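You operate a simulated robot arm through the tools that you are given. There is no shell and no other tool. Be economical: measure what you need, move in short steps, check, and stop when the job is done.

You are at the controls of a simulated robot arm. One attempt, no reset.

JOB
Fetch the green label roll and set it on the panel of the light box.

The check looks at the end state, three seconds after you hand in, the way a careful person would. Anything else that was tipped, shoved, dropped, spilled or broken makes it a failure.

ROBOT AND FRAMES
A 6-joint arm with a two-finger parallel gripper, fixed in place. Base frame: the origin is at the foot of the arm, x ahead of it, y to its left, z up; the work surface is at about z = 86. Readings come in cm, degrees, newtons and seconds.
With the tool pointing down near the work surface it reaches from about 24 to 64 cm from the base axis. Its first joint turns from -66.0 to 66.0 degrees. Payload 2.7 kg.
The TCP is the grasp point between the finger pads, 2.3 cm short of the fingertips. In the tool frame z runs along the fingers and y along their closing line. The gripper opens to 9.4 cm. The fingers are 3.8 cm wide and 1 cm thick; the gripper's body (5.4 by 9.6 cm) begins 3.9 cm behind the TCP.
Orientation is told as [roll, pitch, yaw] about the base's x, y, z axes, in that order, counted from this pose: with the fingers straight down and closing along the base's y, the tool's x points along the base's -x, its y along +y and its z along -z.

CONTROLS
- The arm moves only by the tool move_arm. Its argument "plan" is a list of rows, each a list of 5 numbers: the finger opening in cm, from 0 to 9.4, then the shift along the tool's x, y, z in units of 25 mm (1.0 is 25 mm), then the turn about the tool's z in units of 6 degrees (1.0 is 6 degrees). In form: [[claw, x, y, z, yaw], ...]. A call has 1 to 10 rows; each row shifts and turns the commanded pose from where the row before left it, along the tool's axes as they then stand. A call with a number of a shift or a turn outside -1 to 1 is refused whole. Each row takes 0.2 s and may step no farther than 5 cm and 8.6 degrees from the row before; otherwise, or with a gripper value out of range, the whole call is refused. A pose out of reach is approached as far as the arm can. The call stops where the force on the tool passes 40 N (or 10 N more than at its start, if that is more) or the arm is blocked; 0.2 s more then pass. The fingers move at their own pace (about 4.5 cm/s each) and stop on an object; they squeeze with about 20 N. The grip force told is the motor's: it shows also when the fingers shut on nothing. Time passes only in rows, and 0.2 s behind the last, so rows that do not move let the fingers close. It gives the time, the measured TCP pose, the force on the tool (base axes), the opening and the grip force at its end, in the units of the frame above (readings bear some noise).
- Cameras (640 x 400 px; columns grow to the right, rows downward): "scene" is fixed at [8.3, -44.95, 139.11]; the picture's right is [0.61, -0.79, 0.00], its down [-0.55, -0.42, -0.72] and it looks along [0.57, 0.44, -0.69] (base axes); focal length 353 px, centre (320, 200). "wrist" rides on the gripper at [-3.9, 0, -4.4] in the tool frame; the picture's right is [0.00, -1.00, 0.00], its down [0.97, 0.00, -0.24] and it looks along [0.24, 0.00, 0.97] (tool axes); focal length 218 px, centre (320, 200). There is no depth. A picture from a camera that has moved, and an enlarged one, comes with that camera's place and axes in the base frame and with its lens.
- grab_frame(camera): a new picture of that camera. No time passes.
- close_up(camera, box): a new picture of the part [left, top, right, bottom] of that camera's present view, enlarged. No time passes.
- hand_in(): hands the job in; it is judged then, once.

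Go step by step. Nothing tells you positions but the pictures and the camera data: compare them with the known pose of the tool, close in by small moves and look again before you grip or let go. The budget is 90 turns and 38 pictures, counting those below and the enlarged ones. Unless the task says otherwise, let go and move clear before handing in, and close with one line.

The tools are called after ">>>" as a command line: name --pt "numbers of a row" for each row, then --argument value for the rest, lists and objects as JSON in quotes. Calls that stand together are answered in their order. move_arm: Moves the arm, as the interface text tells. Its arguments: {"type":"object","properties":{"plan":{"type":"array","items":{"type":"array","items":{"type":"number"}}}},"required":["plan"]} The other tools are called the same way: grab_frame (camera) takes a picture; close_up (camera, box) takes an enlarged picture of a part of a camera's view; hand_in () hands the job in.

At the start:

```text
time_s: 0.0
position: [25.42, -21.64, 111.26]
ee_rot: [0.0, 0.0, 0.0]
ft_force: [0.6, -0.7, 0.2]
finger_gap: 9.43
gripper_force: 0.1
```

scene: 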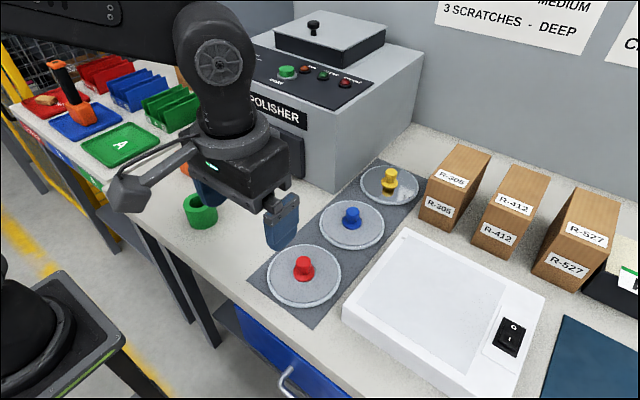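
wrist: 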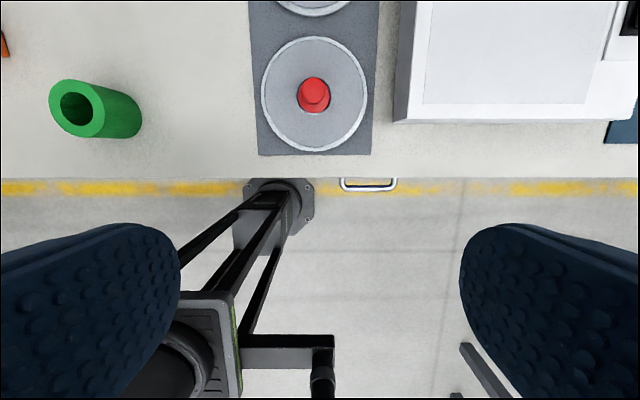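

I see the green roll standing at about (33, 4), roughly 5 cm tall and 6 cm wide. The light box panel is near (40, -41). I'll move above the roll at the current height, then look again.

>>> move_arm --pt "9.4 -0.3 1 0 0" --pt "9.4 -0.3 1 0 0" --pt "9.4 -0.3 1 0 0" --pt "9.4 -0.3 1 0 0" --pt "9.4 -0.3 1 0 0" --pt "9.4 -0.3 1 0 0" --pt "9.4 -0.3 1 0 0" --pt "9.4 -0.3 1 0 0" --pt "9.4 -0.3 1 0 0" --pt "9.4 -0.3 1 0 0"

>>> grab_frame --camera "wrist"

>>> close_up --camera "scene" --box '[330, 210, 570, 400]'

```text
time_s: 2.2
position: [32.82, 3.22, 111.31]
ee_rot: [0.0, 0.0, -0.1]
ft_force: [0.1, 0.6, 0.3]
finger_gap: 9.39
gripper_force: 0.1
```

```text
35 pictures are left
camera wrist: at [36.72, 3.36, 115.65], right [0.0, -1.0, 0.0], down [-0.97, 0.0, 0.24], along [-0.24, 0.0, -0.97], focal length 218 px, centre (320, 200)
```

wrist: 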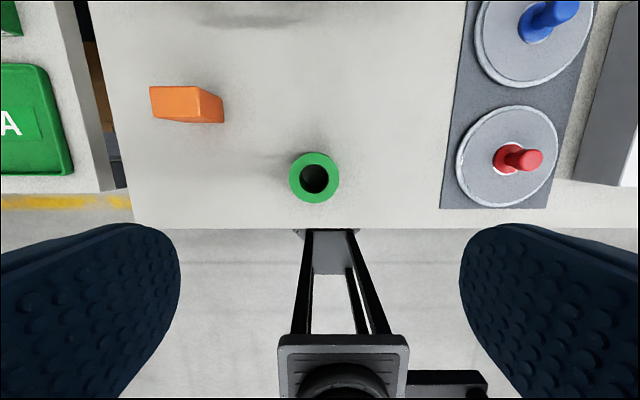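

```text
2.11 times, centred on (450, 305) of scene
camera zoom: at [8.3, -44.95, 139.11], right [0.61, -0.79, 0.0], down [-0.55, -0.42, -0.72], along [0.57, 0.44, -0.69], focal length 742 px, centre (46, -21)
```

zoom: 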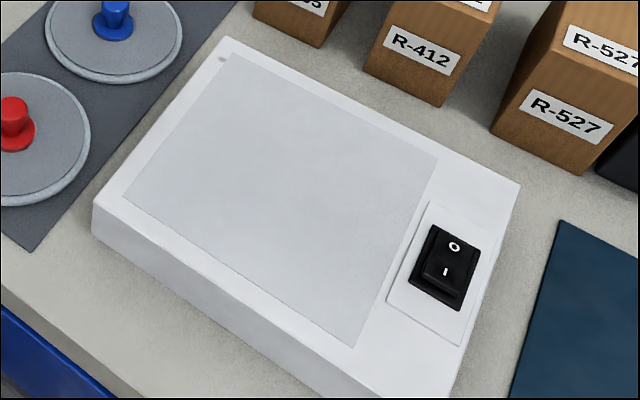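

The roll's centre works out at (33.2, 4.05), with an outer diameter of about 5.7 cm. I'll centre over it and go down to just above the top.

>>> move_arm --pt "9.4 -0.16 0.33 0.6 0" --pt "9.4 0 0 1 0" --pt "9.4 0 0 1 0" --pt "9.4 0 0 1 0" --pt "9.4 0 0 1 0" --pt "9.4 0 0 1 0" --pt "9.4 0 0 0.8 0"

>>> grab_frame --camera "wrist"

>>> grab_frame --camera "scene"

```text
time_s: 3.8
position: [33.26, 4.1, 95.2]
ee_rot: [-0.1, 0.0, 0.0]
ft_force: [-0.3, -0.1, 0.6]
finger_gap: 9.41
gripper_force: 0.0
```

```text
33 pictures are left
camera wrist: at [37.22, 4.19, 99.52], right [0.0, -1.0, 0.0], down [-0.97, 0.0, 0.24], along [-0.24, 0.0, -0.97], focal length 218 px, centre (320, 200)
```

wrist: 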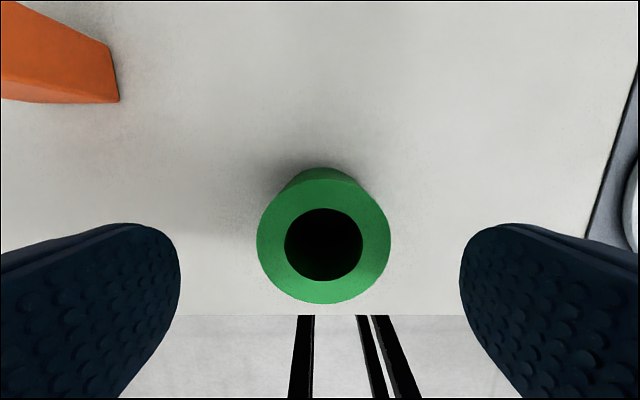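

```text
32 pictures are left
```

scene: 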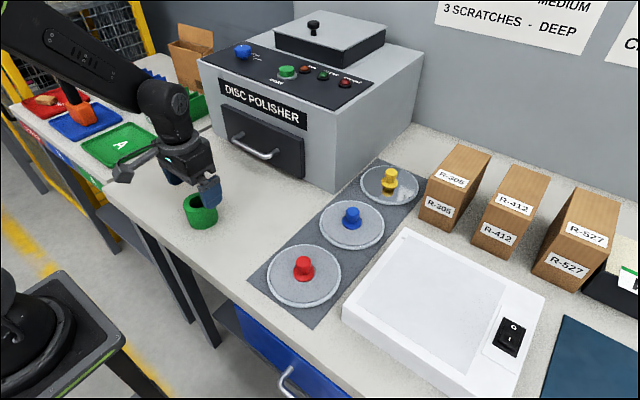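

The roll is centred between the fingers, with its top at about z = 91. I'll lower around it and close.

>>> move_arm --pt "9.4 -0.08 0 0.8 0" --pt "9.4 0 0 0.8 0" --pt "9.4 0 0 0.8 0" --pt "9.4 0 0 0 0" --pt "5 0 0 0 0" --pt "5 0 0 0 0" --pt "5 0 0 0 0" --pt "5 0 0 0 0"

>>> grab_frame --camera "wrist"

```text
time_s: 5.6
position: [33.5, 4.15, 89.28]
ee_rot: [0.1, 0.0, -0.1]
ft_force: [-0.1, -0.1, -0.7]
finger_gap: 5.65
gripper_force: 19.8
```

```text
31 pictures are left
camera wrist: at [37.47, 4.2, 93.66], right [0.0, -1.0, 0.0], down [-0.97, 0.0, 0.24], along [-0.24, 0.0, -0.97], focal length 218 px, centre (320, 200)
```

wrist: 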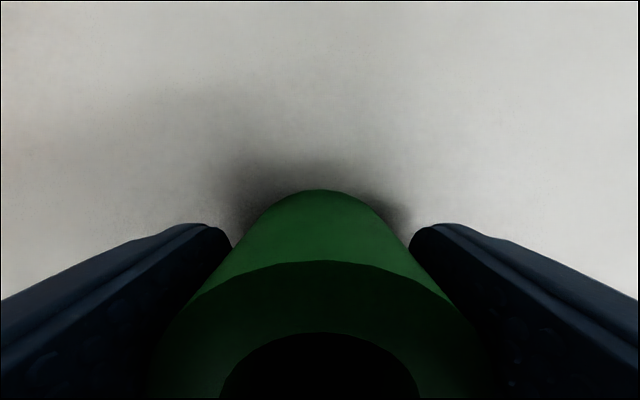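

The roll is held with a 5.65 cm gap. I'll lift it straight up.

>>> move_arm --pt "4.6 0 0 -0.5 0" --pt "4.6 0 0 -1 0" --pt "4.6 0 0 -1 0" --pt "4.6 0 0 -1 0" --pt "4.6 0 0 -1 0" --pt "4.6 0 0 -1 0" --pt "4.6 0 0 -1 0" --pt "4.6 0 0 -1 0"

>>> move_arm --pt "4.6 0 -1 0 0" --pt "4.6 0 -1 0 0" --pt "4.6 0 -1 0 0" --pt "4.6 0 -1 0 0" --pt "4.6 0 -1 0 0" --pt "4.6 0 -1 0 0" --pt "4.6 0 -1 0 0" --pt "4.6 0 -1 0 0" --pt "4.6 0 -1 0 0" --pt "4.6 0 -1 0 0"

>>> grab_frame --camera "wrist"

>>> grab_frame --camera "scene"

```text
time_s: 7.4
position: [33.48, 4.06, 108.3]
ee_rot: [0.1, 0.0, 0.0]
ft_force: [0.4, 0.6, -1.0]
finger_gap: 5.68
gripper_force: 19.9
```

```text
time_s: 9.6
position: [33.45, -20.84, 108.12]
ee_rot: [0.0, 0.0, 0.0]
ft_force: [0.4, -0.2, 0.3]
finger_gap: 5.69
gripper_force: 19.9
```

```text
30 pictures are left
camera wrist: at [37.4, -20.8, 112.42], right [0.0, -1.0, 0.0], down [-0.97, 0.0, 0.24], along [-0.24, 0.0, -0.97], focal length 218 px, centre (320, 200)
```

wrist: 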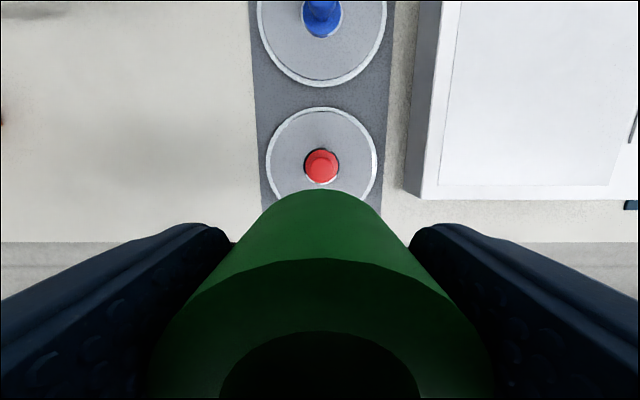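

```text
29 pictures are left
```

scene: 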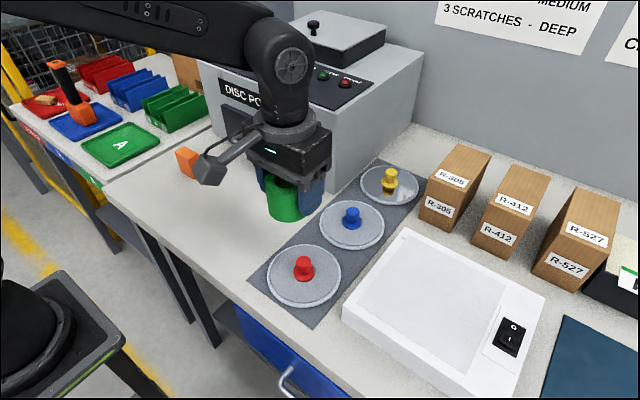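

The light box top is at about z = 90.6. Its panel spans x 34 to 50 and y -33 to -49, so I'm aiming for roughly (41, -41), moving there at height.

>>> move_arm --pt "4.6 -0.375 -1 0 0" --pt "4.6 -0.375 -1 0 0" --pt "4.6 -0.375 -1 0 0" --pt "4.6 -0.375 -1 0 0" --pt "4.6 -0.375 -1 0 0" --pt "4.6 -0.375 -1 0 0" --pt "4.6 -0.375 -1 0 0" --pt "4.6 -0.375 -1 0 0" --pt "4.6 0 0 0 0"

>>> move_arm --pt "4.6 0 0 1 0" --pt "4.6 0 0 1 0" --pt "4.6 0 0 1 0" --pt "4.6 0 0 1 0" --pt "4.6 0 0 0 0"

>>> grab_frame --camera "scene"

>>> grab_frame --camera "wrist"

```text
time_s: 11.6
position: [40.83, -40.82, 108.12]
ee_rot: [0.0, 0.0, 0.0]
ft_force: [-0.4, 0.2, -0.5]
finger_gap: 5.68
gripper_force: 20.2
```

```text
time_s: 12.8
position: [40.91, -40.83, 98.18]
ee_rot: [0.0, 0.1, 0.0]
ft_force: [0.1, -0.1, -0.9]
finger_gap: 5.67
gripper_force: 20.1
```

```text
28 pictures are left
```

scene: 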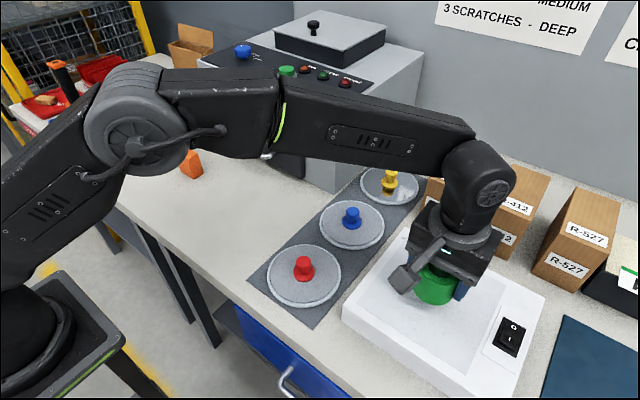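

```text
27 pictures are left
camera wrist: at [44.86, -40.82, 102.38], right [0.0, -1.0, 0.0], down [-0.97, 0.0, 0.24], along [-0.24, 0.0, -0.97], focal length 218 px, centre (320, 200)
```

wrist: 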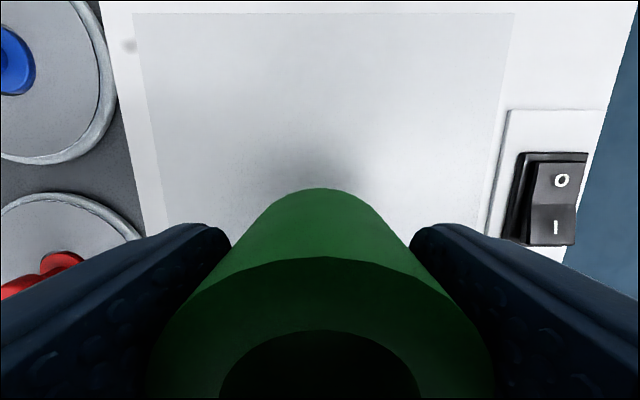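

The roll is over the panel, well inside its edges. I expect contact at a TCP height of about 93.9, so I'll come down in two moves, the second in small steps.

>>> move_arm --pt "4.6 0 0 0.5 0" --pt "4.6 0 0 0.5 0" --pt "4.6 0 0 0.4 0" --pt "4.6 0 0 0 0"

>>> move_arm --pt "4.6 0 0 0.1 0" --pt "4.6 0 0 0.06 0" --pt "4.6 0 0 0.06 0" --pt "4.6 0 0 0 0"

>>> close_up --camera "scene" --box '[360, 230, 520, 330]'

```text
time_s: 13.8
position: [40.95, -40.91, 94.51]
ee_rot: [0.0, 0.0, 0.0]
ft_force: [-0.8, 0.4, -0.5]
finger_gap: 5.68
gripper_force: 19.9
```

```text
time_s: 14.8
position: [40.99, -40.87, 94.12]
ee_rot: [-0.2, -0.1, -0.1]
ft_force: [-2.7, 4.1, 15.1]
finger_gap: 5.68
gripper_force: 19.9
```

```text
4.00 times, centred on (440, 280) of scene
camera zoom: at [8.28, -44.92, 139.12], right [0.61, -0.79, 0.0], down [-0.55, -0.42, -0.72], along [0.57, 0.44, -0.69], focal length 1410 px, centre (-160, -120)
```

zoom: 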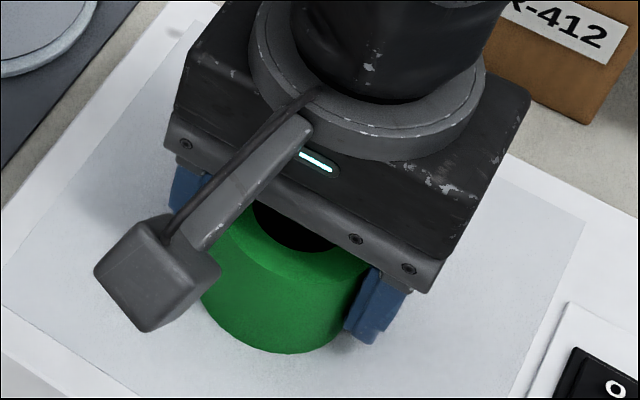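

It's in contact at about 15 N with the roll seated on the panel. I'll ease off slightly, open the fingers and retreat straight up.

>>> move_arm --pt "4.6 0 0 -0.06 0" --pt "4.6 0 0 0 0" --pt "6.2 0 0 0 0" --pt "7.5 0 0 0 0" --pt "9.4 0 0 0 0" --pt "9.4 0 0 0 0" --pt "9.4 0 0 0 0"

>>> grab_frame --camera "wrist"

```text
time_s: 16.4
position: [40.89, -40.84, 94.14]
ee_rot: [-0.1, -0.1, 0.0]
ft_force: [1.0, -0.3, -0.2]
finger_gap: 9.41
gripper_force: 0.0
```

```text
25 pictures are left
camera wrist: at [44.86, -40.83, 98.51], right [0.0, -1.0, 0.0], down [-0.97, 0.0, 0.24], along [-0.24, 0.0, -0.97], focal length 218 px, centre (320, 200)
```

wrist: 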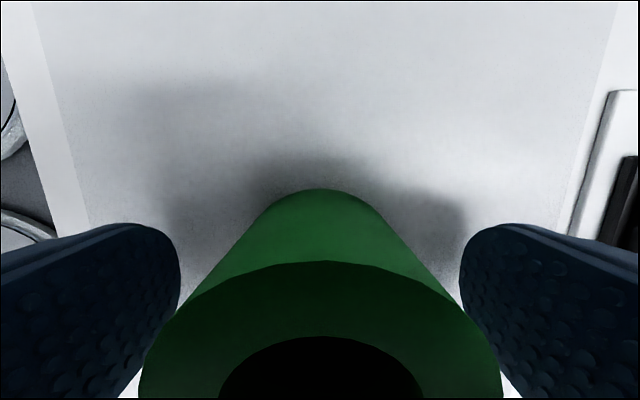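

The roll is free and standing upright between the open fingers. I'll go straight up, back off towards the base, and check.

>>> move_arm --pt "9.4 0 0 -0.4 0" --pt "9.4 0 0 -0.8 0" --pt "9.4 0 0 -1 0" --pt "9.4 0 0 -1 0" --pt "9.4 0 0 -1 0" --pt "9.4 0 0 -1 0" --pt "9.4 0 0 -1 0" --pt "9.4 0.3 1 0 0" --pt "9.4 0.3 1 0 0" --pt "9.4 0.3 1 0 0"

>>> move_arm --pt "9.4 0.3 1 0 0" --pt "9.4 0.3 1 0 0" --pt "9.4 0.3 1 0 0" --pt "9.4 0.3 1 0 0" --pt "9.4 0 0 0 0"

>>> grab_frame --camera "scene"

```text
time_s: 18.6
position: [38.66, -33.24, 109.64]
ee_rot: [0.0, -0.1, -0.1]
ft_force: [-0.2, 0.4, 0.3]
finger_gap: 9.37
gripper_force: 0.0
```

```text
time_s: 19.8
position: [35.59, -23.35, 109.61]
ee_rot: [0.0, 0.0, 0.0]
ft_force: [-0.3, 0.1, 0.4]
finger_gap: 9.42
gripper_force: 0.0
```

```text
24 pictures are left
```

scene: 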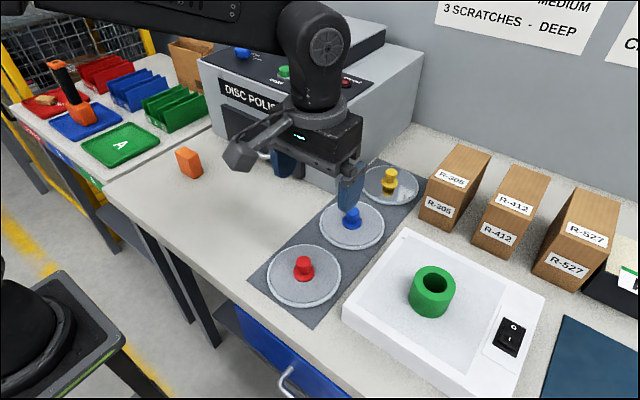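

The roll stands upright on the light box panel, nothing else has moved, and the arm is clear. I'm handing in.

>>> hand_in

```text
The job is handed in.
```

The green label roll is standing upright on the light box panel, and the last picture before I handed in showed nothing else disturbed.
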